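You operate a simulated robot arm through the tools that you are given. There is no shell and no other tool. Be economical: measure what you need, move in short steps, check, and stop when the job is done.

The job below is to be done with a simulated two-armed robot. You get a single attempt, and the scene is never put back.

TASK
Fill the open bag as the bag order card says and put its tap back.
Fine: switch on and zero first, switch off at the end; swing the head aside again. Where these are worked on the way, their far stop is far enough and under half their travel is too little: filler head.

Only the result counts: the job must be done as asked and must still hold three seconds after the hand-in. Knocking over, shifting, dropping, spilling or breaking anything else fails it.

THE ROBOT
Two 7-joint arms with fingered hands on one trunk that stands fixed in place. Base frame: the origin is at the foot of the trunk, x ahead of it, y to its left, z up. Readings come in m, rad, newtons and seconds.
The left shoulder is at [0.07, 0.157, 1.414], the right one opposite. With the tool pointing down near the work surface each hand reaches from about 0.1 to 0.6 m from the base axis, measured 20 degrees to its own side. Payload 5 kg a hand.
Tool frame (each hand has its own): the origin (TCP) lies between the finger pads and is the grasp point; the fingertips stand 0.031 m ahead of it; z points along the fingers, y is the line along which they close. The gripper opens to 0.156 m. The gripper's body begins 0.088 m behind the TCP. The gripper is a hand of 4 fingers: y runs from the thumb to the fingers, the wrist lies at [0, 0, -0.249] in the tool frame, and closing takes about 1.5 s.
Orientation is told as [roll, pitch, yaw] about the base's x, y, z axes, in that order, counted from this pose: with the fingers straight down and closing along the base's y, the tool's x points along the base's -x, its y along +y and its z along -z.

THE INTERFACE
- The arms move only by the tool apply_moves. It takes "left_moves", "right_moves" or both (then of equal length, played together; a hand with none holds still); each is a list of rows, each a list of 7 numbers: the turn, a rotation vector about the tool's x, y, z in rad, then the shift along the tool's x, y, z in m, then the closure in counts, from 0 (fully open) to 255 (shut). In form: [[ax, ay, az, x, y, z, hand], ...]. A call has 1 to 12 rows; each row is the pose to reach, as a shift and turn from the pose commanded when the call began, along the tool's axes at that moment. Each row takes 0.2 s and may step no farther than 0.05 m and 0.15 rad from the row before; otherwise, or with a gripper value out of range, the whole call is refused. A pose out of reach is approached as far as the arm can. The call stops where the force on the tool passes 40 N (or 10 N more than at its start, if that is more) or the arm is blocked; 0.2 s more then pass. Each finger travels about 0.108 m/s and halts on what it meets, pressing with about 26 N; the grip force reading is that of the motor and also rises with nothing between the fingers. The clock runs only during rows and for 0.2 s after the last one: add rows that repeat a pose to give the fingers time. It gives the time, the measured TCP pose, the force on the tool (base axes), the opening and the grip force at its end, in the units of the frame above (readings bear some noise), with the torque about the TCP (base axes, N m) and any sound that the robot's microphone picked up, and new pictures: "pictures" is both (left out), scene, wrist or none (wrist: the cameras of the hands that moved).
- Cameras (640 x 400 px; columns grow to the right, rows downward): "scene" is now at [0.1164, 0.0524, 1.6355]; the picture's right is [0.63, -0.78, 0.00], its down [-0.49, -0.40, -0.77] and it looks along [0.60, 0.49, -0.64] (base axes); focal length 258 px, centre (320, 200). "left" rides on the left gripper at [-0.072, 0.002, -0.111] in its tool frame; the picture's right is [-0.02, -1.00, 0.00], its down [0.84, -0.02, -0.54] and it looks along [0.54, -0.01, 0.84] (tool axes); focal length 234 px, centre (320, 200). "right" rides on the right gripper at [0.072, 0.002, -0.111] in its tool frame; the picture's right is [-0.02, 1.00, 0.00], its down [-0.84, -0.02, -0.54] and it looks along [-0.54, -0.01, 0.84] (tool axes); focal length 234 px, centre (320, 200). There is no depth. A picture from a camera that has moved, and an enlarged one, comes with that camera's place and axes in the base frame and with its lens.
- raise_lower(by): slides the trunk up (or, below 0, down) by that many m; the arms and the scene camera ride with it, the base frame stays. It gives what a move gives, with no picture.
- grasp_type(shape, hand): the hand has 4 fingers and takes this shape, open, in about a second: jaw (thumb against the fingers, like two jaws); tri (thumb and two fingers); tip (a fingertip pinch); poke (one finger out to press); point (the index stretched); flat (the hand flat); cup (the hand cupped); fist (a fist). The gripper value then closes the fingers along that shape, each until it touches; the sizes above hold for jaw. It gives what a move gives, with no picture.
- turn_head(pan, tilt): turns the head with the scene camera to pan (to the left, within 1.501 rad either way) and tilt (down, from -0.506 to 1.204), counted from straight ahead of the robot. It gives what a move gives, and a new picture of the scene camera.
- enlarge(camera, box): a new picture of the part [left, top, right, bottom] of that camera's present view, enlarged. No time passes.
- sign_off(): hands the job in; it is judged then, once.

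Go step by step. Nothing tells you positions but the pictures and the camera data: compare them with the known pose of the tool, close in by small moves and look again before you grip or let go. The budget is 120 turns and 200 pictures, counting those below and the enlarged ones. Unless the task says otherwise, let go and move clear before handing in, and close with one line.

The tools are called after ">>>" as name(argument=value, ...) on one line, values as JSON. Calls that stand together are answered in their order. apply_moves: Moves the arms, as the interface text tells. Its arguments: {"type":"object","properties":{"left_moves":{"type":"array","items":{"type":"array","items":{"type":"number"}}},"right_moves":{"type":"array","items":{"type":"array","items":{"type":"number"}}},"pictures":{"type":"string","enum":["both","scene","wrist","none"]}},"required":[]} The other tools are called the same way: raise_lower (by) slides the trunk up or down; grasp_type (shape, hand) gives the hand a shape; turn_head (pan, tilt) turns the head that bears the scene camera; enlarge (camera, box) takes an enlarged picture of a part of a camera's view; sign_off () hands the job in.

At the start:

```text
t: 0.0
left_eef_pos: [0.2998, 0.4435, 1.4262]
left_orientation: [-0.001, -0.003, 0.001]
left_ft_force: [0.5, -0.2, -0.2]
left_wrist_torque: [-0.02, 0.0, -0.01]
left_opening: 0.156
left_finger_force: 0.2
left_shape: jaw
right_eef_pos: [0.5281, 0.0823, 1.3842]
right_orientation: [0.001, 0.0, -0.001]
right_ft_force: [1.0, 0.1, -0.3]
right_wrist_torque: [0.02, -0.01, 0.0]
right_opening: 0.1557
right_finger_force: 0.1
right_shape: jaw
trunk travel left (down, up): [-0.8, 0.14]
head pan, tilt: [0.681, 0.688]
```

scene: 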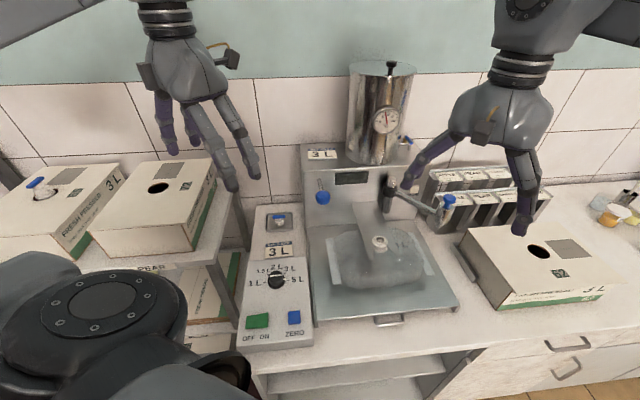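
right: 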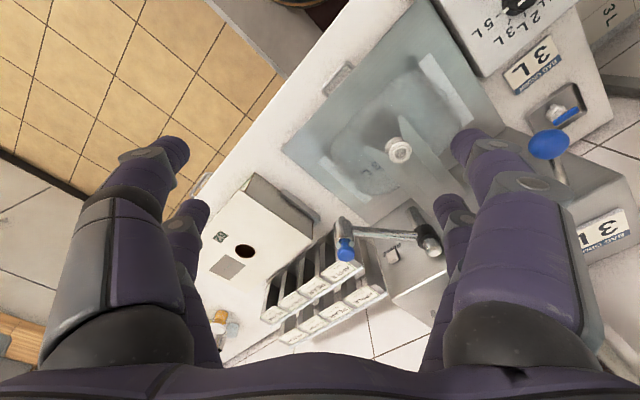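
left: 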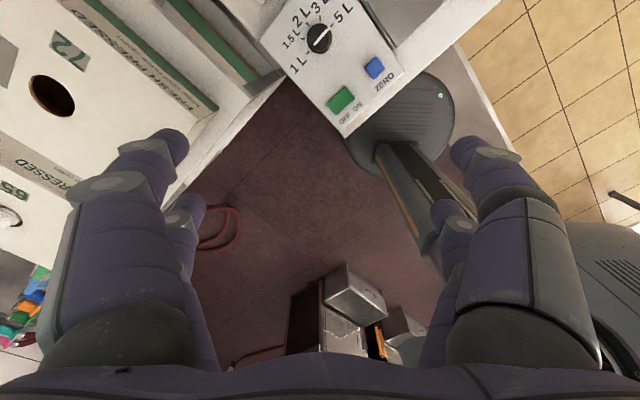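

I see a bag-in-box filler: control panel with selector dial, green on/off, blue zero, a bag on a tray, a swinging filler head and a tap in a holder. I'll take enlarged views first.

>>> enlarge(camera="scene", box=[230, 190, 350, 350])

>>> enlarge(camera="scene", box=[290, 130, 470, 330])

>>> enlarge(camera="right", box=[260, 50, 640, 320])

```text
2.50 times, centred on (290, 270) of scene
camera zoom: at [0.1164, 0.0524, 1.6355], right [0.63, -0.78, 0.0], down [-0.49, -0.4, -0.77], along [0.6, 0.49, -0.64], focal length 646 px, centre (395, 25)
```

zoom: 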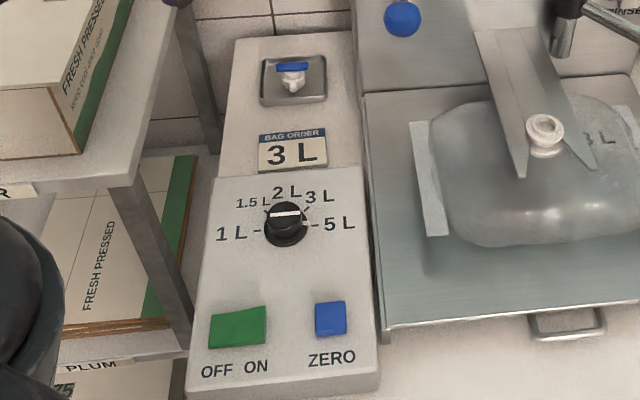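

```text
2.00 times, centred on (380, 230) of scene
camera zoom: at [0.1164, 0.0524, 1.6355], right [0.63, -0.78, 0.0], down [-0.49, -0.4, -0.77], along [0.6, 0.49, -0.64], focal length 517 px, centre (200, 140)
```

zoom: 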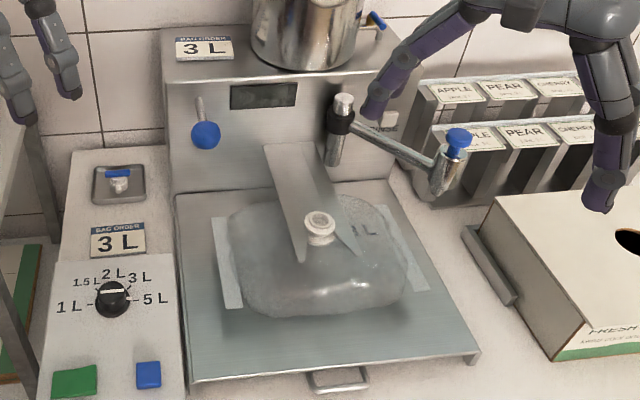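

```text
1.48 times, centred on (450, 185) of right
camera zoom: at [0.4556, 0.0843, 1.4944], right [0.02, 1.0, 0.0], down [0.84, -0.02, 0.54], along [0.54, -0.01, -0.84], focal length 347 px, centre (127, 222)
```

zoom: 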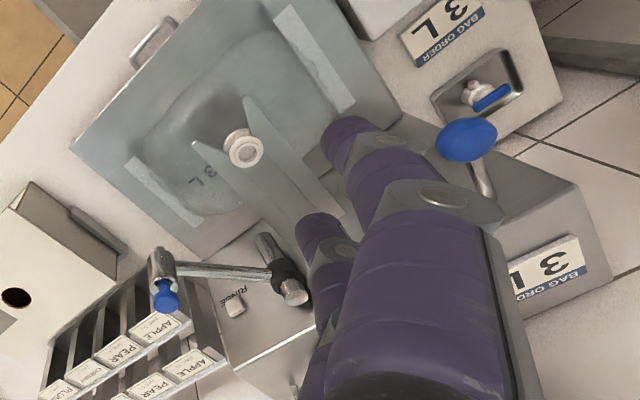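

The geometry triangulates well: spout ≈[.62,.235,1.06], dial ≈[.39,.45,.94], green ≈[.27,.40,.92], zero ≈[.34,.325,.93], tap ≈[.595,.65,.92]. I'll shape the left hand for poking and see where its finger is.

>>> grasp_type(hand="left", shape="poke")

>>> apply_moves(left_moves=[[0, 0, 0, 0, 0, 0.05, 0], [0, 0, 0, 0, -0.03, 0.1, 0], [0, 0, 0, 0, -0.04, 0.15, 0], [0, 0, 0, 0, -0.04, 0.2, 0], [0, 0, 0, 0, -0.04, 0.25, 0], [0, 0, 0, 0, -0.04, 0.3, 0], [0, 0, 0, 0, -0.04, 0.35, 0]])

```text
t: 0.9
left_eef_pos: [0.2989, 0.4436, 1.4261]
left_orientation: [0.0, -0.003, 0.001]
left_ft_force: [0.0, -0.1, -0.2]
left_wrist_torque: [0.0, 0.0, -0.01]
left_opening: 0.0
left_finger_force: 0.1
left_shape: poke
right_eef_pos: [0.5276, 0.0817, 1.3841]
right_orientation: [-0.001, 0.001, 0.0]
right_ft_force: [-0.4, -0.1, -0.2]
right_wrist_torque: [0.01, 0.01, 0.01]
right_opening: 0.1555
right_finger_force: 0.1
right_shape: jaw
trunk travel left (down, up): [-0.8, 0.14]
head pan, tilt: [0.681, 0.688]
```

```text
refused: row 2 steps farther than a row can; nothing moved
```

>>> apply_moves(left_moves=[[0, 0, 0, 0, 0, 0.05, 0], [0, 0, 0, 0, -0.02, 0.09, 0], [0, 0, 0, 0, -0.04, 0.13, 0], [0, 0, 0, 0, -0.04, 0.18, 0], [0, 0, 0, 0, -0.04, 0.23, 0], [0, 0, 0, 0, -0.04, 0.28, 0], [0, 0, 0, 0, -0.04, 0.33, 0]])

```text
t: 2.5
left_eef_pos: [0.3015, 0.4078, 1.0932]
left_orientation: [-0.001, 0.001, 0.002]
left_ft_force: [-0.6, -0.7, -0.3]
left_wrist_torque: [-0.02, 0.01, -0.02]
left_opening: 0.0003
left_finger_force: 0.1
left_shape: poke
right_eef_pos: [0.5307, 0.0831, 1.3838]
right_orientation: [0.001, 0.001, 0.0]
right_ft_force: [0.0, 0.1, -0.1]
right_wrist_torque: [0.0, 0.04, -0.02]
right_opening: 0.1558
right_finger_force: 0.1
right_shape: jaw
trunk travel left (down, up): [-0.8, 0.14]
head pan, tilt: [0.681, 0.688]
camera scene: at [0.1186, 0.0538, 1.6353], right [0.63, -0.78, 0.0], down [-0.49, -0.4, -0.77], along [0.6, 0.49, -0.64], focal length 258 px, centre (320, 200)
camera left: at [0.3748, 0.408, 1.2045], right [0.03, -1.0, 0.0], down [-0.84, -0.02, 0.54], along [-0.54, -0.01, -0.84], focal length 234 px, centre (320, 200)
```

scene: 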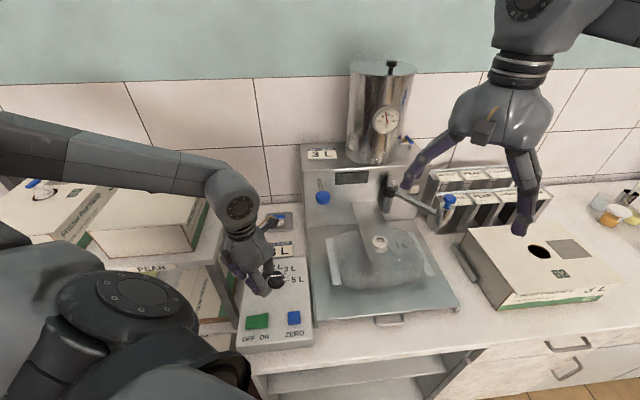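
left: 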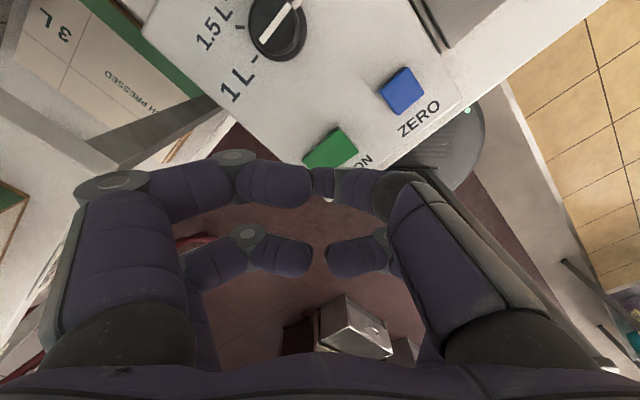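

>>> enlarge(camera="left", box=[180, 0, 480, 290])

>>> enlarge(camera="scene", box=[200, 190, 340, 350])

```text
1.38 times, centred on (330, 145) of left
camera zoom: at [0.3748, 0.408, 1.2045], right [0.03, -1.0, 0.0], down [-0.84, -0.02, 0.54], along [-0.54, -0.01, -0.84], focal length 323 px, centre (306, 276)
```

zoom: 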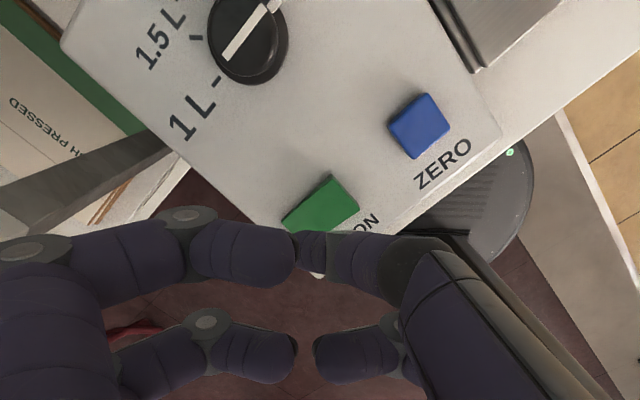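

```text
2.50 times, centred on (270, 270) of scene
camera zoom: at [0.1186, 0.0538, 1.6353], right [0.63, -0.78, 0.0], down [-0.49, -0.4, -0.77], along [0.6, 0.49, -0.64], focal length 646 px, centre (445, 25)
```

zoom: 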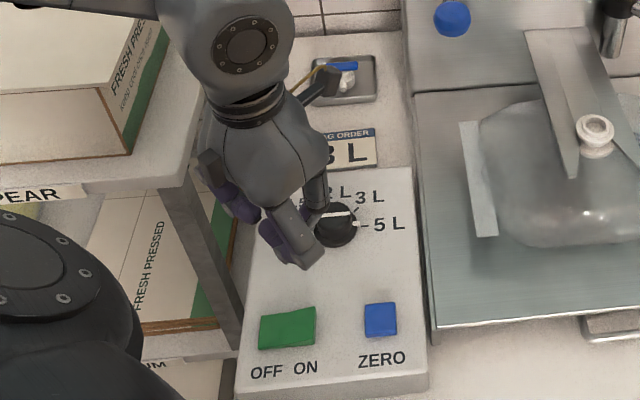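

>>> apply_moves(left_moves=[[0, 0, 0, 0.04, 0, 0, 255], [0, 0, 0, 0.08, 0, 0, 255], [0, 0, 0, 0.08, 0.0, 0, 255], [0, 0, 0, 0.08, 0, 0, 255], [0, 0, 0, 0.08, 0, 0, 255]])

>>> enlarge(camera="scene", box=[250, 245, 310, 295])

```text
t: 3.7
left_eef_pos: [0.2293, 0.4177, 1.0915]
left_orientation: [-0.002, -0.002, 0.002]
left_ft_force: [-0.2, 0.8, -1.0]
left_wrist_torque: [0.0, 0.01, 0.03]
left_opening: 0.0
left_finger_force: 0.0
left_shape: poke
left hand out of reach, approached as far as the arm can: row 2, 3, 4, 5
right_eef_pos: [0.5262, 0.0824, 1.3861]
right_orientation: [0.002, -0.003, 0.0]
right_ft_force: [-1.1, 0.2, 0.5]
right_wrist_torque: [-0.02, -0.05, -0.04]
right_opening: 0.1559
right_finger_force: 0.1
right_shape: jaw
trunk travel left (down, up): [-0.8, 0.14]
head pan, tilt: [0.681, 0.688]
camera scene: at [0.115, 0.0525, 1.6356], right [0.63, -0.78, 0.0], down [-0.49, -0.4, -0.77], along [0.6, 0.49, -0.63], focal length 258 px, centre (320, 200)
camera left: at [0.3028, 0.4193, 1.2032], right [0.03, -1.0, 0.0], down [-0.84, -0.02, 0.54], along [-0.54, -0.01, -0.84], focal length 234 px, centre (320, 200)
```

scene: 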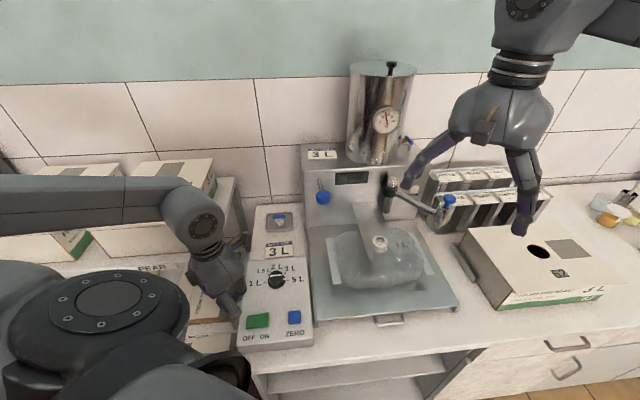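
left: 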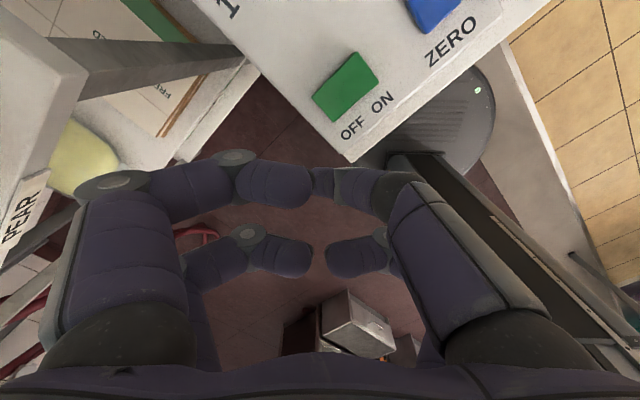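

```text
8.00 times, centred on (280, 270) of scene
camera zoom: at [0.115, 0.0525, 1.6356], right [0.63, -0.78, 0.0], down [-0.49, -0.4, -0.77], along [0.6, 0.49, -0.63], focal length 2068 px, centre (640, -360)
```

zoom: 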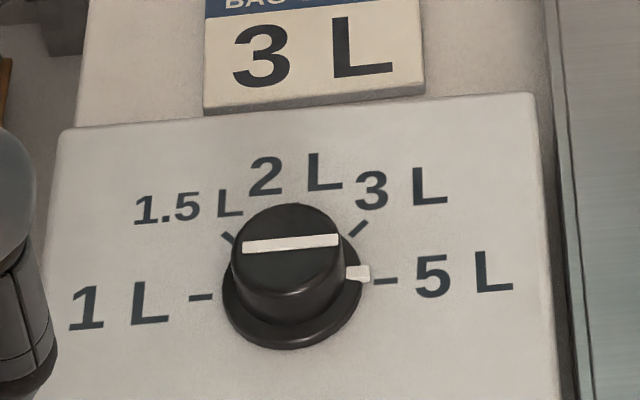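

>>> enlarge(camera="scene", box=[180, 210, 300, 340])

>>> enlarge(camera="left", box=[180, 40, 480, 290])

```text
3.08 times, centred on (240, 275) of scene
camera zoom: at [0.115, 0.0525, 1.6356], right [0.63, -0.78, 0.0], down [-0.49, -0.4, -0.77], along [0.6, 0.49, -0.63], focal length 795 px, centre (566, -31)
```

zoom: 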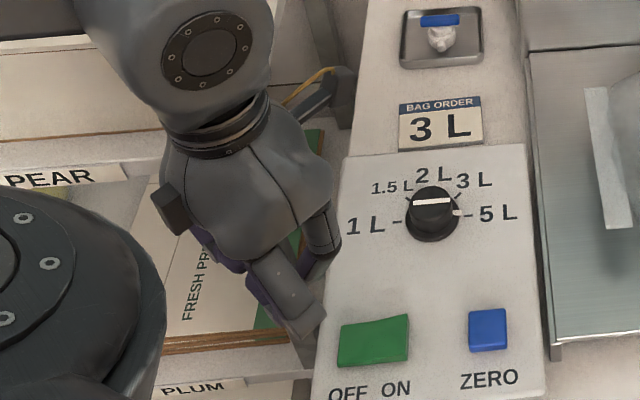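

```text
1.60 times, centred on (330, 165) of left
camera zoom: at [0.3028, 0.4193, 1.2032], right [0.03, -1.0, 0.0], down [-0.84, -0.02, 0.54], along [-0.54, -0.01, -0.84], focal length 375 px, centre (304, 256)
```

zoom: 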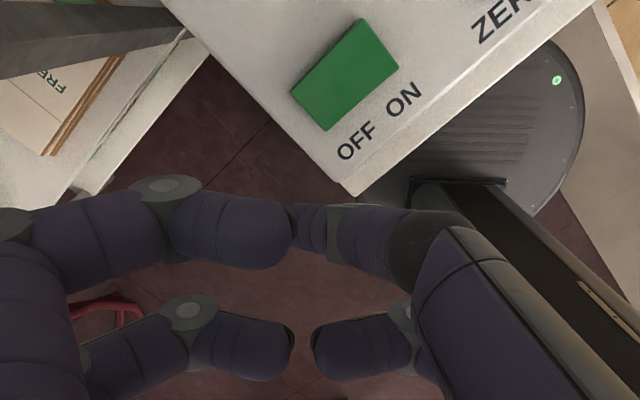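

>>> grasp_type(hand="left", shape="point")

>>> enlarge(camera="left", box=[100, 0, 540, 400])

>>> enlarge(camera="scene", box=[180, 210, 300, 340])

```text
t: 4.6
left_eef_pos: [0.2301, 0.4167, 1.0917]
left_orientation: [-0.002, 0.0, 0.001]
left_ft_force: [0.1, -0.8, -0.3]
left_wrist_torque: [0.01, 0.0, -0.03]
left_opening: 0.0
left_finger_force: 0.0
left_shape: point
right_eef_pos: [0.5285, 0.0827, 1.385]
right_orientation: [-0.002, 0.001, 0.0]
right_ft_force: [0.4, 0.5, -0.2]
right_wrist_torque: [-0.02, 0.01, 0.01]
right_opening: 0.1558
right_finger_force: 0.1
right_shape: jaw
trunk travel left (down, up): [-0.8, 0.14]
head pan, tilt: [0.681, 0.688]
```

```text
1.00 times, centred on (320, 200) of left (not enlarged: the box is as wide or as high as the picture)
camera zoom: at [0.3041, 0.4194, 1.2028], right [0.03, -1.0, 0.0], down [-0.84, -0.02, 0.54], along [-0.54, -0.01, -0.84], focal length 234 px, centre (320, 200)
```

zoom: 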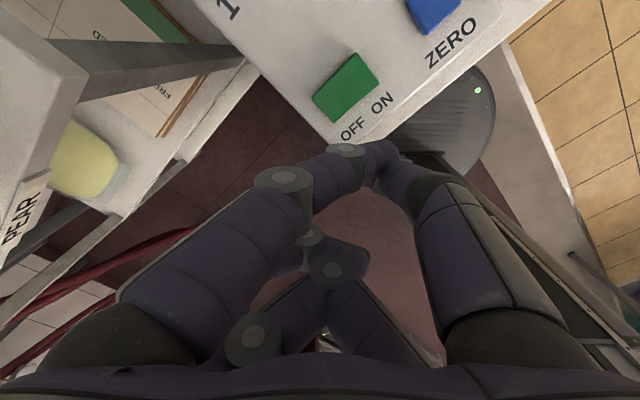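

```text
3.08 times, centred on (240, 275) of scene
camera zoom: at [0.1168, 0.0526, 1.6354], right [0.63, -0.78, 0.0], down [-0.49, -0.4, -0.77], along [0.6, 0.49, -0.64], focal length 795 px, centre (566, -31)
```

zoom: 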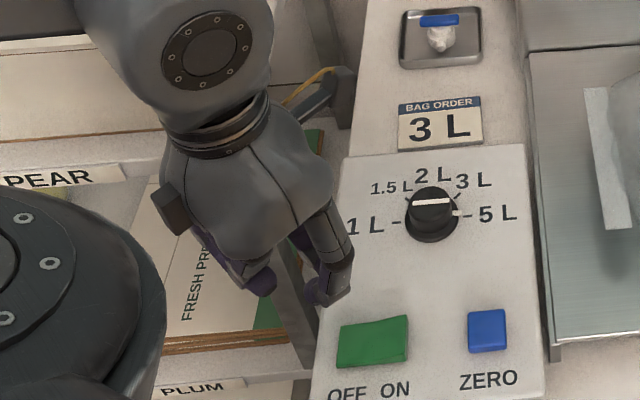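

Poke seems to put thumb and index tips at the TCP axis, about 0.03 ahead. I'll go back to poke, and hover over the ON half of the rocker.

>>> grasp_type(hand="left", shape="poke")

>>> apply_moves(left_moves=[[0, 0, 0, -0.03, -0.01, 0.04, 0], [0, 0, 0, -0.055, -0.025, 0.08, 0], [0, 0, 0, -0.06, -0.025, 0.09, 0], [0, 0, 0, -0.06, -0.025, 0.09, 0]])

>>> enlarge(camera="scene", box=[210, 250, 330, 350])

```text
t: 5.5
left_eef_pos: [0.2295, 0.4172, 1.0915]
left_orientation: [0.0, 0.0, 0.002]
left_ft_force: [-1.0, 0.3, -0.3]
left_wrist_torque: [-0.01, 0.03, 0.01]
left_opening: 0.0001
left_finger_force: 0.0
left_shape: poke
right_eef_pos: [0.5265, 0.083, 1.3831]
right_orientation: [0.001, 0.0, 0.0]
right_ft_force: [0.1, -0.4, 0.0]
right_wrist_torque: [0.02, -0.01, 0.02]
right_opening: 0.1559
right_finger_force: 0.1
right_shape: jaw
trunk travel left (down, up): [-0.8, 0.14]
head pan, tilt: [0.681, 0.688]
```

```text
refused: row 1 steps farther than a row can; nothing moved
```

```text
4.00 times, centred on (270, 300) of scene
camera zoom: at [0.1163, 0.0522, 1.6355], right [0.63, -0.78, 0.0], down [-0.49, -0.4, -0.77], along [0.6, 0.49, -0.64], focal length 1034 px, centre (520, -200)
```

zoom: 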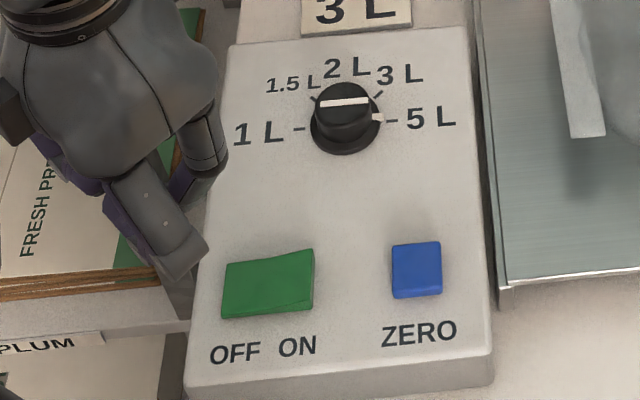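

>>> apply_moves(left_moves=[[0, 0, 0, -0.025, -0.01, 0.03, 0], [0, 0, 0, -0.045, -0.025, 0.06, 0], [0, 0, 0, -0.06, -0.025, 0.09, 0], [0, 0, 0, -0.06, -0.025, 0.09, 0]])

>>> enlarge(camera="scene", box=[210, 250, 330, 350])

```text
t: 6.5
left_eef_pos: [0.29, 0.3926, 1.0018]
left_orientation: [-0.002, -0.002, 0.002]
left_ft_force: [-0.6, -0.3, 0.3]
left_wrist_torque: [-0.01, -0.02, -0.01]
left_opening: 0.0
left_finger_force: 0.1
left_shape: poke
right_eef_pos: [0.5279, 0.0823, 1.3847]
right_orientation: [-0.001, -0.001, 0.002]
right_ft_force: [0.0, -0.1, -1.1]
right_wrist_torque: [0.0, -0.03, -0.01]
right_opening: 0.1559
right_finger_force: 0.2
right_shape: jaw
trunk travel left (down, up): [-0.8, 0.14]
head pan, tilt: [0.681, 0.688]
camera scene: at [0.1158, 0.0523, 1.6355], right [0.63, -0.78, 0.0], down [-0.49, -0.4, -0.77], along [0.6, 0.49, -0.64], focal length 258 px, centre (320, 200)
camera left: at [0.3634, 0.3935, 1.1126], right [0.03, -1.0, 0.0], down [-0.84, -0.02, 0.54], along [-0.54, -0.01, -0.84], focal length 234 px, centre (320, 200)
```

scene: 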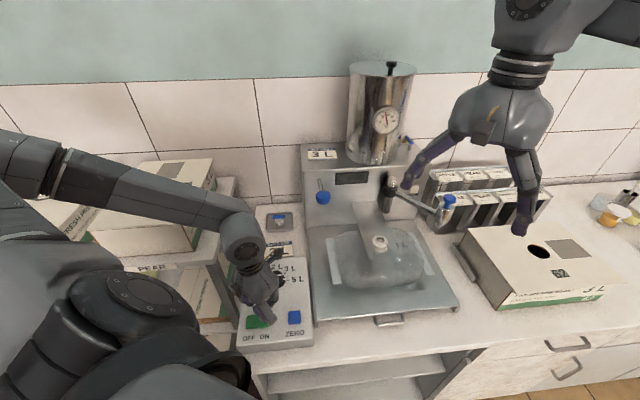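
left: 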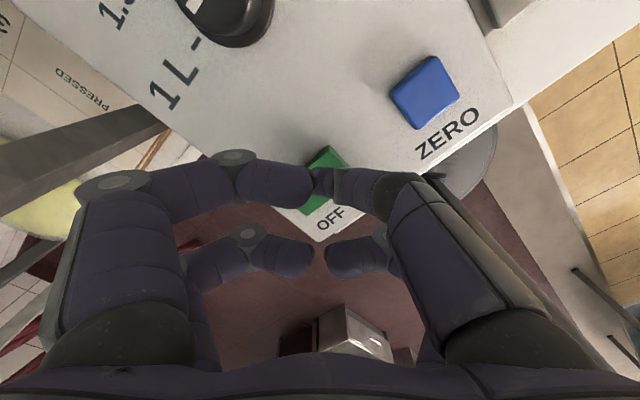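

```text
4.00 times, centred on (270, 300) of scene
camera zoom: at [0.1158, 0.0523, 1.6355], right [0.63, -0.78, 0.0], down [-0.49, -0.4, -0.77], along [0.6, 0.49, -0.64], focal length 1034 px, centre (520, -200)
```

zoom: 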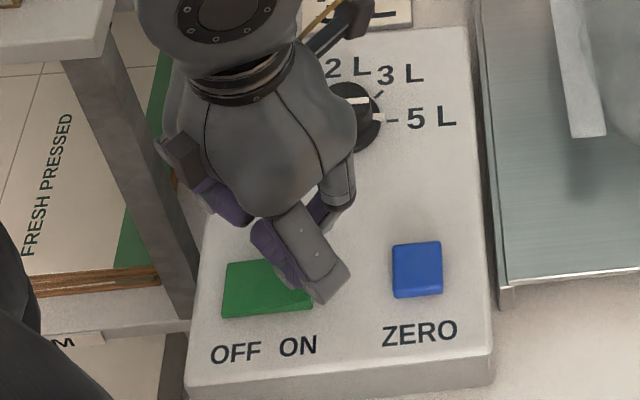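

>>> apply_moves(left_moves=[[0, 0, 0, 0.009, -0.012, 0.015, 0], [0, 0, 0, 0.009, -0.012, 0.03, 0], [0, 0, 0, 0.009, -0.012, 0.04, 0], [0, 0, 0, 0.009, -0.012, 0.046, 0], [0, 0, 0, 0.009, -0.012, 0.05, 0]], pictures="wrist")

>>> enlarge(camera="scene", box=[210, 250, 330, 350])

```text
t: 7.2
left_eef_pos: [0.2826, 0.3755, 0.9748]
left_orientation: [-0.004, -0.007, 0.001]
left_ft_force: [-1.7, 2.6, 23.8]
left_wrist_torque: [0.23, -0.01, 0.03]
left_opening: 0.0002
left_finger_force: 0.1
left_shape: poke
right_eef_pos: [0.5265, 0.0797, 1.3867]
right_orientation: [0.001, -0.002, 0.001]
right_ft_force: [0.3, -0.4, 0.5]
right_wrist_torque: [0.02, -0.01, -0.01]
right_opening: 0.156
right_finger_force: 0.1
right_shape: jaw
trunk travel left (down, up): [-0.8, 0.14]
head pan, tilt: [0.681, 0.688]
stopped in row 3 (left hand): the force on the tool passed its limit at 52 N (the readings are from after the stop); the commanded pose is now the measured one
camera left: at [0.3545, 0.3772, 1.0879], right [0.03, -1.0, 0.0], down [-0.84, -0.02, 0.54], along [-0.54, -0.02, -0.84], focal length 234 px, centre (320, 200)
```

left: 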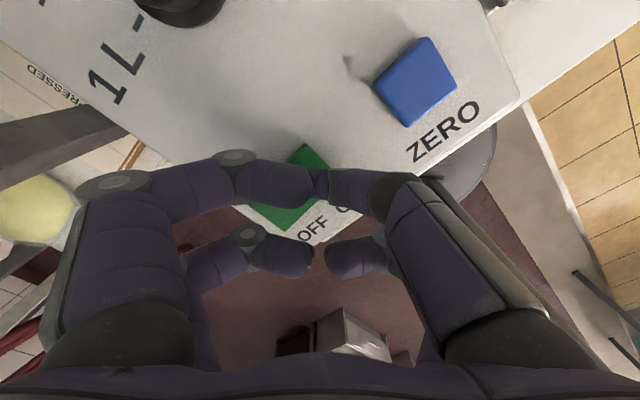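

```text
4.00 times, centred on (270, 300) of scene
camera zoom: at [0.1139, 0.0497, 1.6361], right [0.63, -0.78, 0.0], down [-0.49, -0.4, -0.77], along [0.6, 0.49, -0.63], focal length 1034 px, centre (520, -200)
```

zoom: 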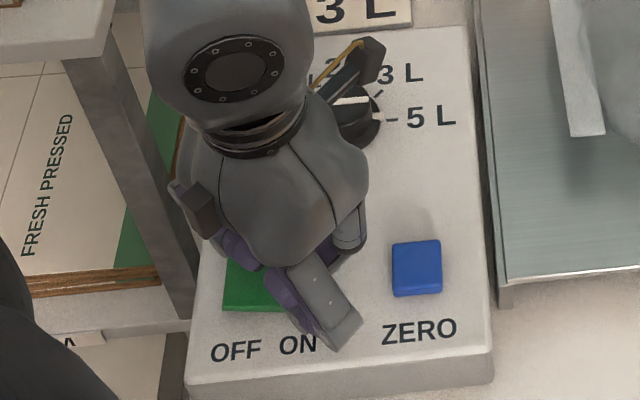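

>>> apply_moves(left_moves=[[0, 0, 0, 0, 0, -0.03, 0], [0, 0, 0, 0.02, 0.03, -0.06, 0], [0, 0, 0, 0.04, 0.06, -0.08, 0]], pictures="none")

>>> enlarge(camera="scene", box=[210, 250, 330, 350])

>>> enlarge(camera="scene", box=[300, 140, 420, 220])

```text
t: 8.0
left_eef_pos: [0.2379, 0.435, 1.0524]
left_orientation: [-0.007, -0.005, 0.0]
left_ft_force: [-0.4, 0.9, 0.1]
left_wrist_torque: [0.02, -0.01, -0.01]
left_opening: 0.0003
left_finger_force: 0.2
left_shape: poke
right_eef_pos: [0.5263, 0.0823, 1.3851]
right_orientation: [-0.001, -0.001, 0.0]
right_ft_force: [-1.0, -0.4, 0.0]
right_wrist_torque: [-0.02, -0.01, 0.01]
right_opening: 0.1558
right_finger_force: 0.0
right_shape: jaw
trunk travel left (down, up): [-0.8, 0.14]
head pan, tilt: [0.681, 0.688]
```

```text
4.00 times, centred on (270, 300) of scene
camera zoom: at [0.114, 0.0525, 1.6355], right [0.63, -0.78, 0.0], down [-0.49, -0.4, -0.77], along [0.6, 0.49, -0.63], focal length 1034 px, centre (520, -200)
```

zoom: 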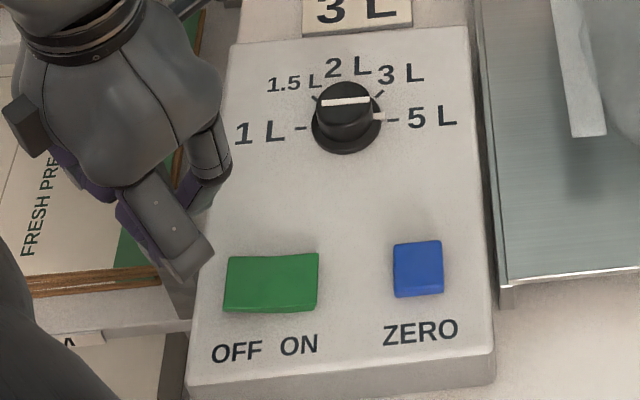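

```text
5.00 times, centred on (360, 180) of scene
camera zoom: at [0.114, 0.0525, 1.6355], right [0.63, -0.78, 0.0], down [-0.49, -0.4, -0.77], along [0.6, 0.49, -0.63], focal length 1292 px, centre (120, 300)
```

zoom: 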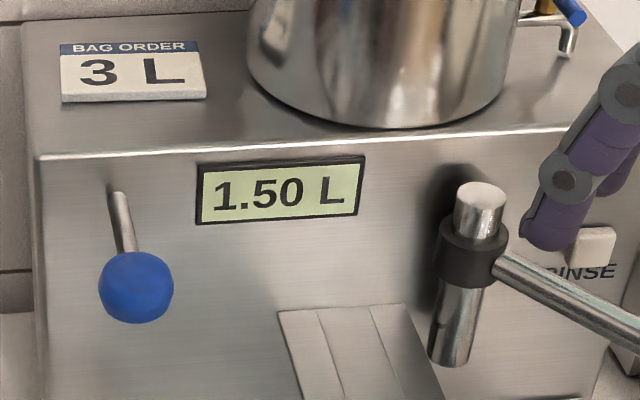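

Display is on and reads 1.50 L, so the rocker worked. Next is ZERO with the same finger.

>>> apply_moves(left_moves=[[0, 0, 0, -0.03, -0.035, 0, 0], [0, 0, 0, -0.06, -0.07, 0, 0], [0, 0, 0, -0.09, -0.1, 0, 0], [0, 0, 0, -0.0964, -0.1105, 0.02, 0], [0, 0, 0, -0.0964, -0.1105, 0.03, 0]])

>>> enlarge(camera="scene", box=[210, 250, 330, 350])

```text
t: 9.2
left_eef_pos: [0.3361, 0.325, 1.0247]
left_orientation: [-0.007, -0.003, 0.001]
left_ft_force: [0.1, 0.7, 0.5]
left_wrist_torque: [0.02, 0.0, -0.01]
left_opening: 0.0001
left_finger_force: 0.1
left_shape: poke
right_eef_pos: [0.527, 0.0817, 1.3842]
right_orientation: [0.001, 0.0, 0.001]
right_ft_force: [0.1, 0.2, 0.0]
right_wrist_torque: [0.02, -0.02, 0.0]
right_opening: 0.1556
right_finger_force: 0.1
right_shape: jaw
trunk travel left (down, up): [-0.8, 0.14]
head pan, tilt: [0.681, 0.688]
camera scene: at [0.1158, 0.0522, 1.6356], right [0.63, -0.78, 0.0], down [-0.49, -0.4, -0.77], along [0.6, 0.49, -0.64], focal length 258 px, centre (320, 200)
camera left: at [0.4109, 0.3277, 1.1357], right [0.03, -1.0, 0.01], down [-0.84, -0.02, 0.54], along [-0.54, -0.02, -0.84], focal length 234 px, centre (320, 200)
```

scene: 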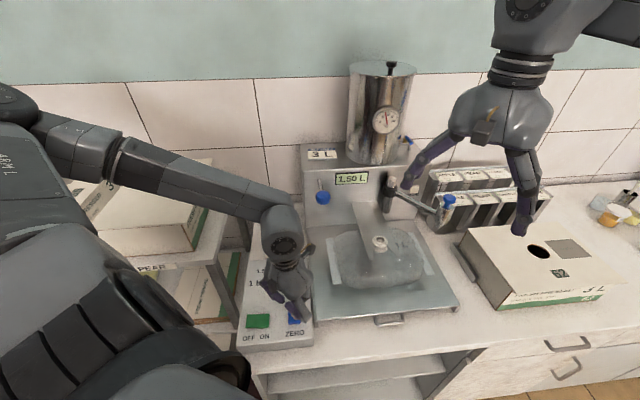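
left: 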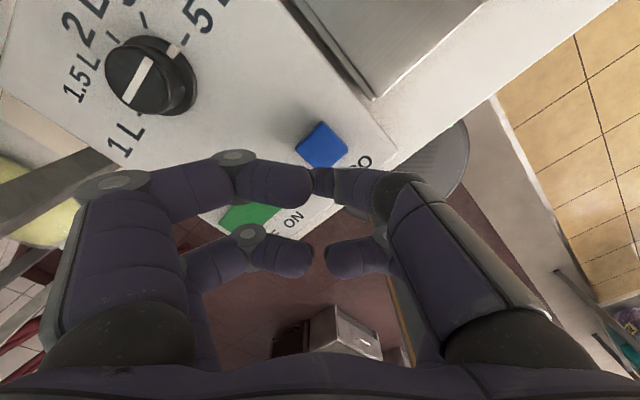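

```text
4.00 times, centred on (270, 300) of scene
camera zoom: at [0.1158, 0.0522, 1.6356], right [0.63, -0.78, 0.0], down [-0.49, -0.4, -0.77], along [0.6, 0.49, -0.64], focal length 1034 px, centre (520, -200)
```

zoom: 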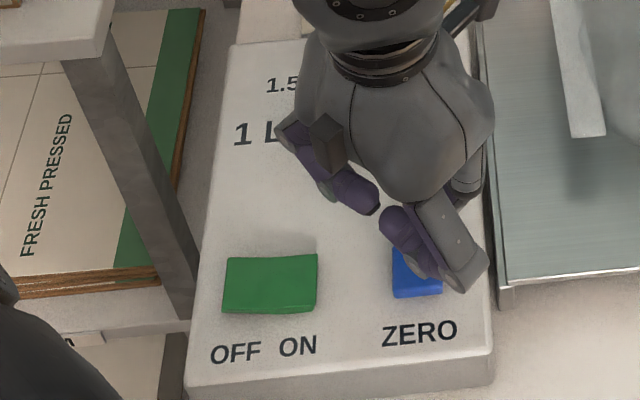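

>>> apply_moves(left_moves=[[0, 0, 0, -0.004, 0, 0.015, 0], [0, 0, 0, -0.004, 0, 0.03, 0], [0, 0, 0, -0.004, 0, 0.036, 0], [0, 0, 0, -0.004, 0, 0.042, 0], [0, 0, 0, -0.004, 0, 0.048, 0], [0, 0, 0, -0.004, 0, 0.054, 0], [0, 0, 0, -0.004, 0, 0.06, 0]], pictures="none")

>>> enlarge(camera="scene", box=[300, 140, 420, 220])

```text
t: 10.8
left_eef_pos: [0.3447, 0.3197, 0.9722]
left_orientation: [-0.012, -0.019, -0.002]
left_ft_force: [-5.1, -7.7, 48.0]
left_wrist_torque: [0.57, 0.07, 0.04]
left_opening: 0.0003
left_finger_force: 0.1
left_shape: poke
right_eef_pos: [0.5248, 0.0786, 1.386]
right_orientation: [0.003, -0.003, -0.001]
right_ft_force: [0.2, 0.1, -0.8]
right_wrist_torque: [-0.05, -0.02, 0.02]
right_opening: 0.1561
right_finger_force: 0.1
right_shape: jaw
trunk travel left (down, up): [-0.8, 0.14]
head pan, tilt: [0.681, 0.688]
heard: click
stopped in row 7 (left hand): the force on the tool passed its limit at 41 N (the readings are from after the stop); the commanded pose is now the measured one
```

```text
5.00 times, centred on (360, 180) of scene
camera zoom: at [0.1121, 0.0481, 1.6364], right [0.63, -0.78, 0.0], down [-0.49, -0.4, -0.77], along [0.6, 0.49, -0.63], focal length 1292 px, centre (120, 300)
```

zoom: 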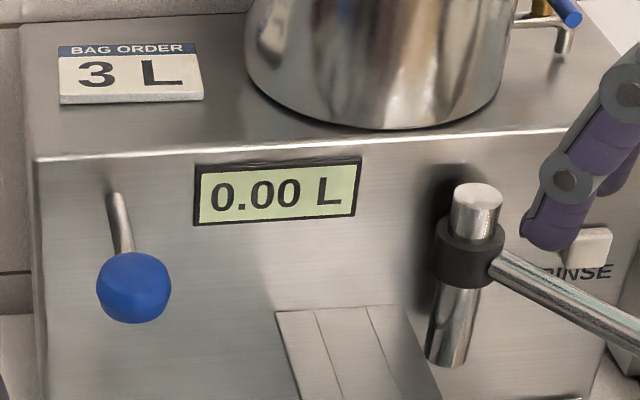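

Zeroed (0.00 L). Now raise, take the jaw shape and move over the dial.

>>> apply_moves(left_moves=[[0, 0, 0, 0, 0, -0.04, 0], [0, 0, 0, 0, 0, -0.08, 0], [0, 0, 0, 0, 0, -0.1, 0]], pictures="none")

>>> grasp_type(hand="left", shape="jaw")

>>> apply_moves(left_moves=[[0.0, 0.0, 0.13, -0.01, 0.04, 0, 0], [0, 0, 0.26, -0.03, 0.08, 0, 0], [0, 0, 0.4, -0.045, 0.12, 0, 0], [0, 0, 0.4, -0.0475, 0.131, 0.02, 0], [0, 0, 0.4, -0.0475, 0.131, 0.04, 0]])

>>> enlarge(camera="scene", box=[220, 200, 360, 330])

```text
t: 11.6
left_eef_pos: [0.3433, 0.3244, 1.0681]
left_orientation: [-0.011, -0.008, 0.0]
left_ft_force: [0.0, -0.5, -0.3]
left_wrist_torque: [0.01, 0.01, 0.01]
left_opening: 0.0
left_finger_force: 0.1
left_shape: poke
right_eef_pos: [0.5284, 0.0824, 1.3849]
right_orientation: [-0.001, 0.0, -0.001]
right_ft_force: [0.3, -0.6, -0.3]
right_wrist_torque: [-0.01, -0.02, 0.01]
right_opening: 0.1561
right_finger_force: 0.1
right_shape: jaw
trunk travel left (down, up): [-0.8, 0.14]
head pan, tilt: [0.681, 0.688]
```

```text
t: 12.5
left_eef_pos: [0.3442, 0.3245, 1.0679]
left_orientation: [-0.012, -0.008, 0.001]
left_ft_force: [-0.1, 0.5, -0.4]
left_wrist_torque: [-0.01, -0.02, -0.01]
left_opening: 0.1557
left_finger_force: 0.1
left_shape: jaw
right_eef_pos: [0.5294, 0.0825, 1.3844]
right_orientation: [0.001, 0.0, 0.001]
right_ft_force: [0.4, 0.5, -0.6]
right_wrist_torque: [0.01, 0.01, -0.01]
right_opening: 0.156
right_finger_force: 0.1
right_shape: jaw
trunk travel left (down, up): [-0.8, 0.14]
head pan, tilt: [0.681, 0.688]
```

```text
t: 13.7
left_eef_pos: [0.3923, 0.4566, 1.0245]
left_orientation: [-0.007, -0.013, -0.402]
left_ft_force: [0.1, 0.3, 0.4]
left_wrist_torque: [-0.03, 0.02, 0.0]
left_opening: 0.156
left_finger_force: 0.0
left_shape: jaw
right_eef_pos: [0.5297, 0.0834, 1.3846]
right_orientation: [0.0, -0.001, -0.002]
right_ft_force: [0.3, -0.4, 0.8]
right_wrist_torque: [-0.01, -0.01, -0.02]
right_opening: 0.1563
right_finger_force: 0.1
right_shape: jaw
trunk travel left (down, up): [-0.8, 0.14]
head pan, tilt: [0.681, 0.688]
camera scene: at [0.1173, 0.0533, 1.6354], right [0.63, -0.78, 0.0], down [-0.49, -0.4, -0.77], along [0.6, 0.49, -0.64], focal length 258 px, centre (320, 200)
camera left: at [0.4607, 0.4308, 1.1367], right [-0.37, -0.93, 0.01], down [-0.78, 0.31, 0.53], along [-0.5, 0.19, -0.85], focal length 234 px, centre (320, 200)
```

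scene: 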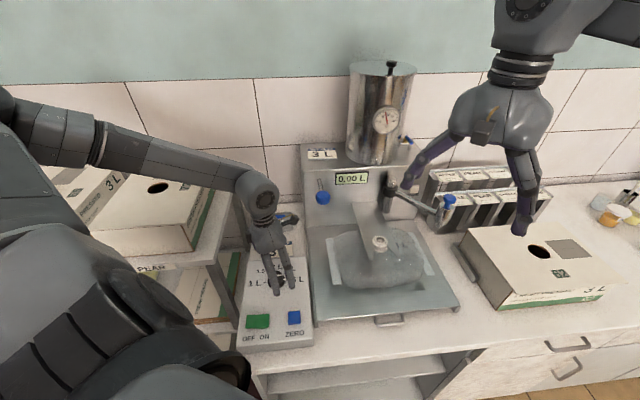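
left: 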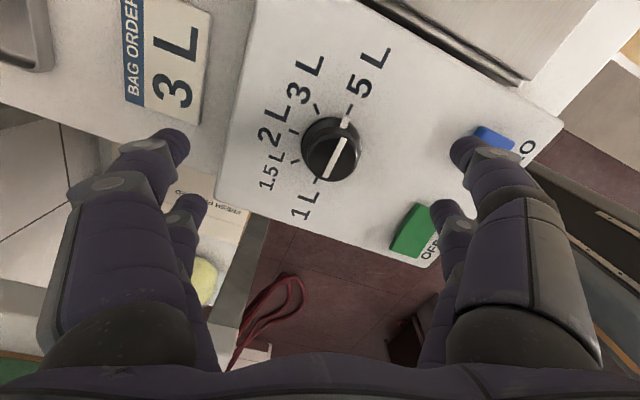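

```text
3.08 times, centred on (290, 265) of scene
camera zoom: at [0.1173, 0.0533, 1.6354], right [0.63, -0.78, 0.0], down [-0.49, -0.4, -0.77], along [0.6, 0.49, -0.64], focal length 795 px, centre (412, 0)
```

zoom: 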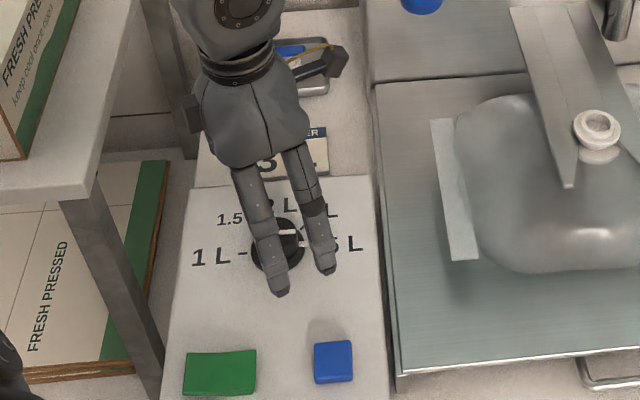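

>>> apply_moves(left_moves=[[0, 0, 0, 0, -0.0097, 0, 90], [0, 0, 0, 0, -0.0097, 0.01, 90], [0, 0, 0, 0, -0.0097, 0.02, 90], [0, 0, 0, 0, -0.0097, 0.03, 90], [0, 0, 0, 0, -0.0097, 0.045, 90], [0, 0, 0, 0, -0.0097, 0.055, 90], [0, 0, 0, 0, -0.0097, 0.063, 90]])

>>> enlarge(camera="scene", box=[220, 200, 360, 330])

```text
t: 15.3
left_eef_pos: [0.3878, 0.4438, 0.9669]
left_orientation: [-0.001, -0.019, -0.399]
left_ft_force: [-1.5, 2.8, 26.7]
left_wrist_torque: [0.44, 0.5, 0.14]
left_opening: 0.1003
left_finger_force: 0.0
left_shape: jaw
right_eef_pos: [0.5244, 0.0797, 1.3865]
right_orientation: [0.002, -0.004, 0.003]
right_ft_force: [-0.8, 0.6, 0.2]
right_wrist_torque: [0.03, 0.0, 0.02]
right_opening: 0.1561
right_finger_force: 0.1
right_shape: jaw
trunk travel left (down, up): [-0.8, 0.14]
head pan, tilt: [0.681, 0.688]
camera scene: at [0.1121, 0.0489, 1.6365], right [0.63, -0.78, 0.0], down [-0.49, -0.4, -0.77], along [0.6, 0.49, -0.63], focal length 258 px, centre (320, 200)
camera left: at [0.4544, 0.418, 1.0789], right [-0.37, -0.93, 0.0], down [-0.79, 0.31, 0.53], along [-0.49, 0.19, -0.85], focal length 234 px, centre (320, 200)
```

scene: 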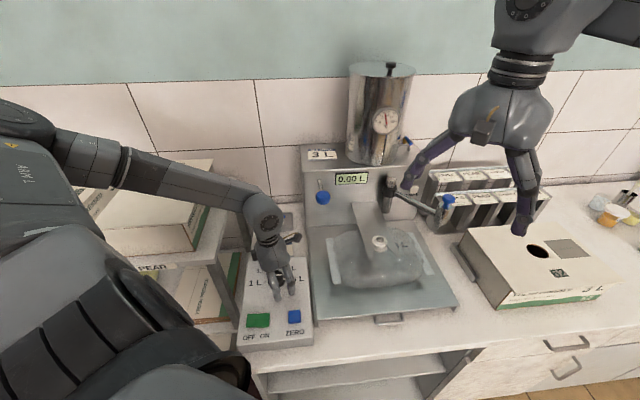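
left: 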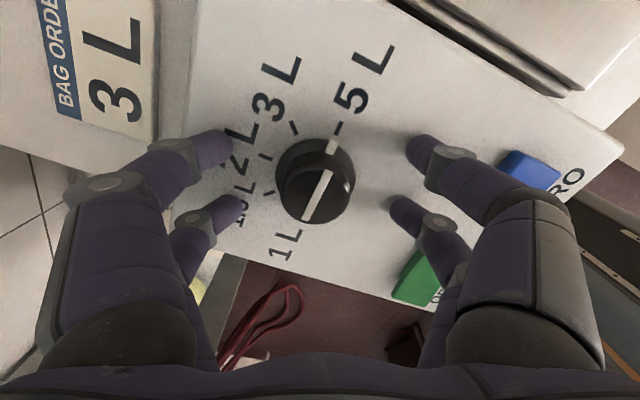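

```text
3.08 times, centred on (290, 265) of scene
camera zoom: at [0.1121, 0.0489, 1.6365], right [0.63, -0.78, 0.0], down [-0.49, -0.4, -0.77], along [0.6, 0.49, -0.63], focal length 795 px, centre (412, 0)
```

zoom: 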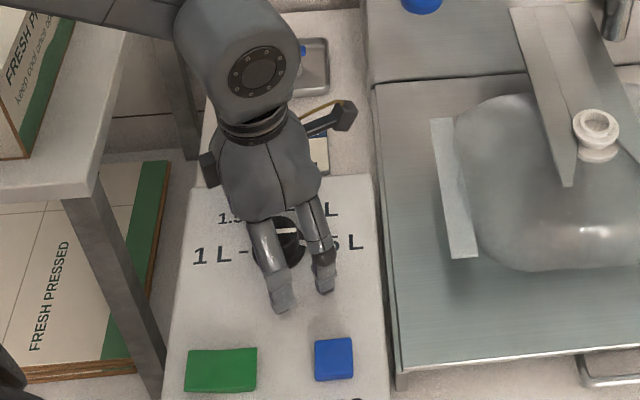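

>>> apply_moves(left_moves=[[0, 0, 0, 0, 0, -0.009, 90], [0, 0, 0, 0, 0, -0.009, 255], [0, 0, 0, 0, 0, -0.009, 255], [0, 0, 0, 0, 0, -0.009, 255], [0, 0, 0, 0, 0, -0.009, 255], [0, 0, 0, 0, 0, -0.009, 255]])

```text
t: 16.7
left_eef_pos: [0.39, 0.4424, 0.9735]
left_orientation: [-0.005, -0.015, -0.402]
left_ft_force: [4.3, -9.4, 19.3]
left_wrist_torque: [-0.68, 0.51, -0.05]
left_opening: 0.0004
left_finger_force: 26.2
left_shape: jaw
right_eef_pos: [0.5279, 0.0786, 1.3854]
right_orientation: [0.001, 0.001, 0.001]
right_ft_force: [0.1, 1.3, 0.0]
right_wrist_torque: [0.02, -0.02, -0.01]
right_opening: 0.1556
right_finger_force: 0.0
right_shape: jaw
trunk travel left (down, up): [-0.8, 0.14]
head pan, tilt: [0.681, 0.688]
camera scene: at [0.1157, 0.0487, 1.6359], right [0.63, -0.78, 0.0], down [-0.49, -0.4, -0.77], along [0.6, 0.49, -0.63], focal length 258 px, centre (320, 200)
camera left: at [0.4564, 0.416, 1.0856], right [-0.37, -0.93, 0.0], down [-0.79, 0.31, 0.53], along [-0.5, 0.19, -0.85], focal length 234 px, centre (320, 200)
```

scene: 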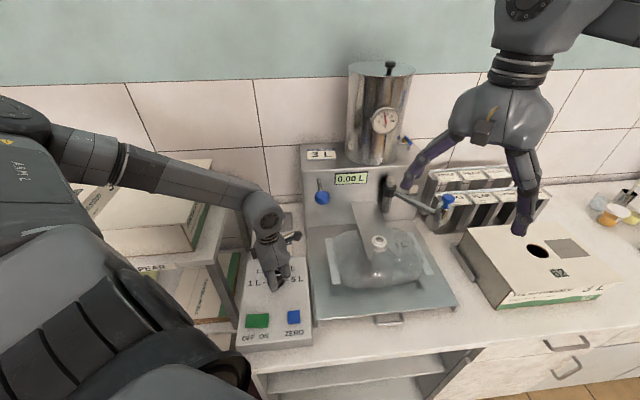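
left: 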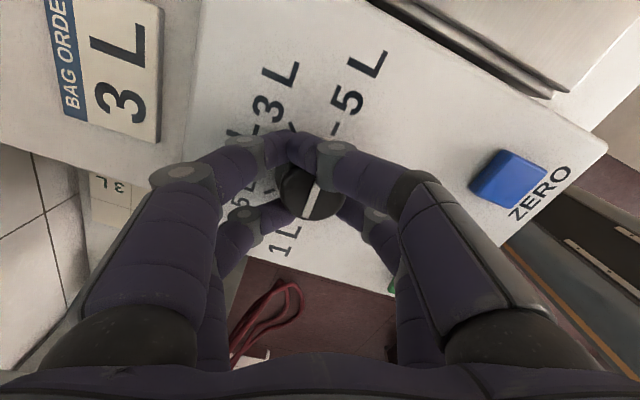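

The jaw's far finger pair slipped round the knob's edge. I'll open, rise, and try the fingertip pinch.

>>> apply_moves(left_moves=[[0, 0, 0, 0, 0, 0, 90], [0, 0, 0, 0, 0, 0, 60], [0, 0, 0, 0, 0, -0.03, 60], [0, 0, 0, 0, 0, -0.06, 0]], pictures="none")

>>> grasp_type(hand="left", shape="tip")

>>> enlarge(camera="left", box=[0, 0, 640, 400])

```text
t: 17.7
left_eef_pos: [0.3865, 0.4436, 1.0312]
left_orientation: [-0.005, -0.012, -0.402]
left_ft_force: [-0.4, 0.3, 0.6]
left_wrist_torque: [0.02, -0.02, -0.01]
left_opening: 0.1559
left_finger_force: 0.1
left_shape: jaw
right_eef_pos: [0.5286, 0.081, 1.385]
right_orientation: [0.003, 0.0, 0.0]
right_ft_force: [-0.3, 0.2, 0.1]
right_wrist_torque: [0.01, 0.0, 0.02]
right_opening: 0.1561
right_finger_force: 0.1
right_shape: jaw
trunk travel left (down, up): [-0.8, 0.14]
head pan, tilt: [0.681, 0.688]
```

```text
t: 18.6
left_eef_pos: [0.3882, 0.4458, 1.0299]
left_orientation: [-0.008, -0.012, -0.401]
left_ft_force: [-0.4, 0.2, -0.8]
left_wrist_torque: [0.03, 0.0, 0.0]
left_opening: 0.1558
left_finger_force: 0.0
left_shape: tip
right_eef_pos: [0.5274, 0.0847, 1.3835]
right_orientation: [0.001, 0.001, 0.001]
right_ft_force: [0.0, -0.9, 0.2]
right_wrist_torque: [-0.01, -0.01, 0.03]
right_opening: 0.1558
right_finger_force: 0.1
right_shape: jaw
trunk travel left (down, up): [-0.8, 0.14]
head pan, tilt: [0.681, 0.688]
```

```text
1.00 times, centred on (320, 200) of left (not enlarged: the box is as wide or as high as the picture)
camera zoom: at [0.4555, 0.4196, 1.142], right [-0.37, -0.93, 0.01], down [-0.78, 0.31, 0.53], along [-0.5, 0.19, -0.85], focal length 234 px, centre (320, 200)
```

zoom: 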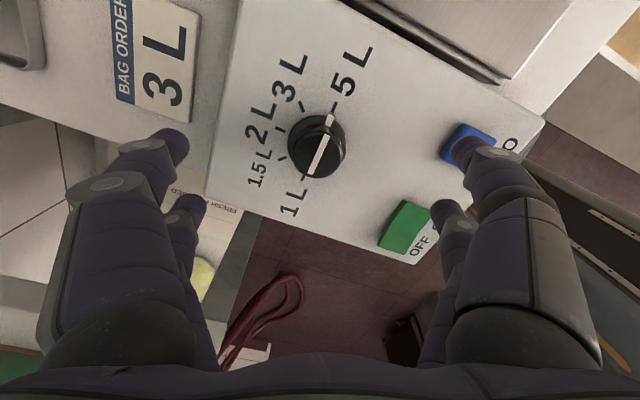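

>>> apply_moves(left_moves=[[0, 0, 0, 0, 0, -0.02, 120], [0, 0, 0, 0, 0, -0.02, 180], [0, 0, 0, 0, 0, -0.02, 180], [0, 0, 0, 0, 0, -0.02, 180]], pictures="wrist")

>>> enlarge(camera="scene", box=[220, 200, 360, 330])

```text
t: 19.6
left_eef_pos: [0.3872, 0.4441, 1.0505]
left_orientation: [-0.006, -0.013, -0.404]
left_ft_force: [0.2, -0.5, -0.3]
left_wrist_torque: [-0.02, -0.01, -0.01]
left_opening: 0.046
left_finger_force: 0.0
left_shape: tip
right_eef_pos: [0.5272, 0.0822, 1.385]
right_orientation: [0.0, 0.0, 0.001]
right_ft_force: [0.0, -0.9, -0.2]
right_wrist_torque: [0.0, 0.0, -0.03]
right_opening: 0.1558
right_finger_force: 0.1
right_shape: jaw
trunk travel left (down, up): [-0.8, 0.14]
head pan, tilt: [0.681, 0.688]
camera left: at [0.4543, 0.4193, 1.1625], right [-0.37, -0.93, 0.01], down [-0.78, 0.31, 0.53], along [-0.5, 0.19, -0.85], focal length 234 px, centre (320, 200)
```

left: 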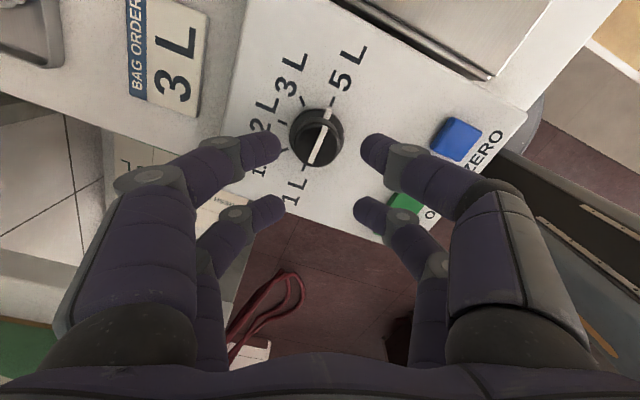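

```text
3.08 times, centred on (290, 265) of scene
camera zoom: at [0.116, 0.0518, 1.6355], right [0.63, -0.78, 0.0], down [-0.49, -0.4, -0.77], along [0.6, 0.49, -0.64], focal length 795 px, centre (412, 0)
```

zoom: 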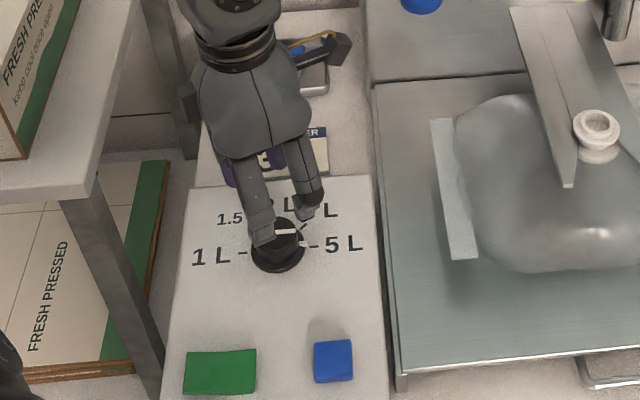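

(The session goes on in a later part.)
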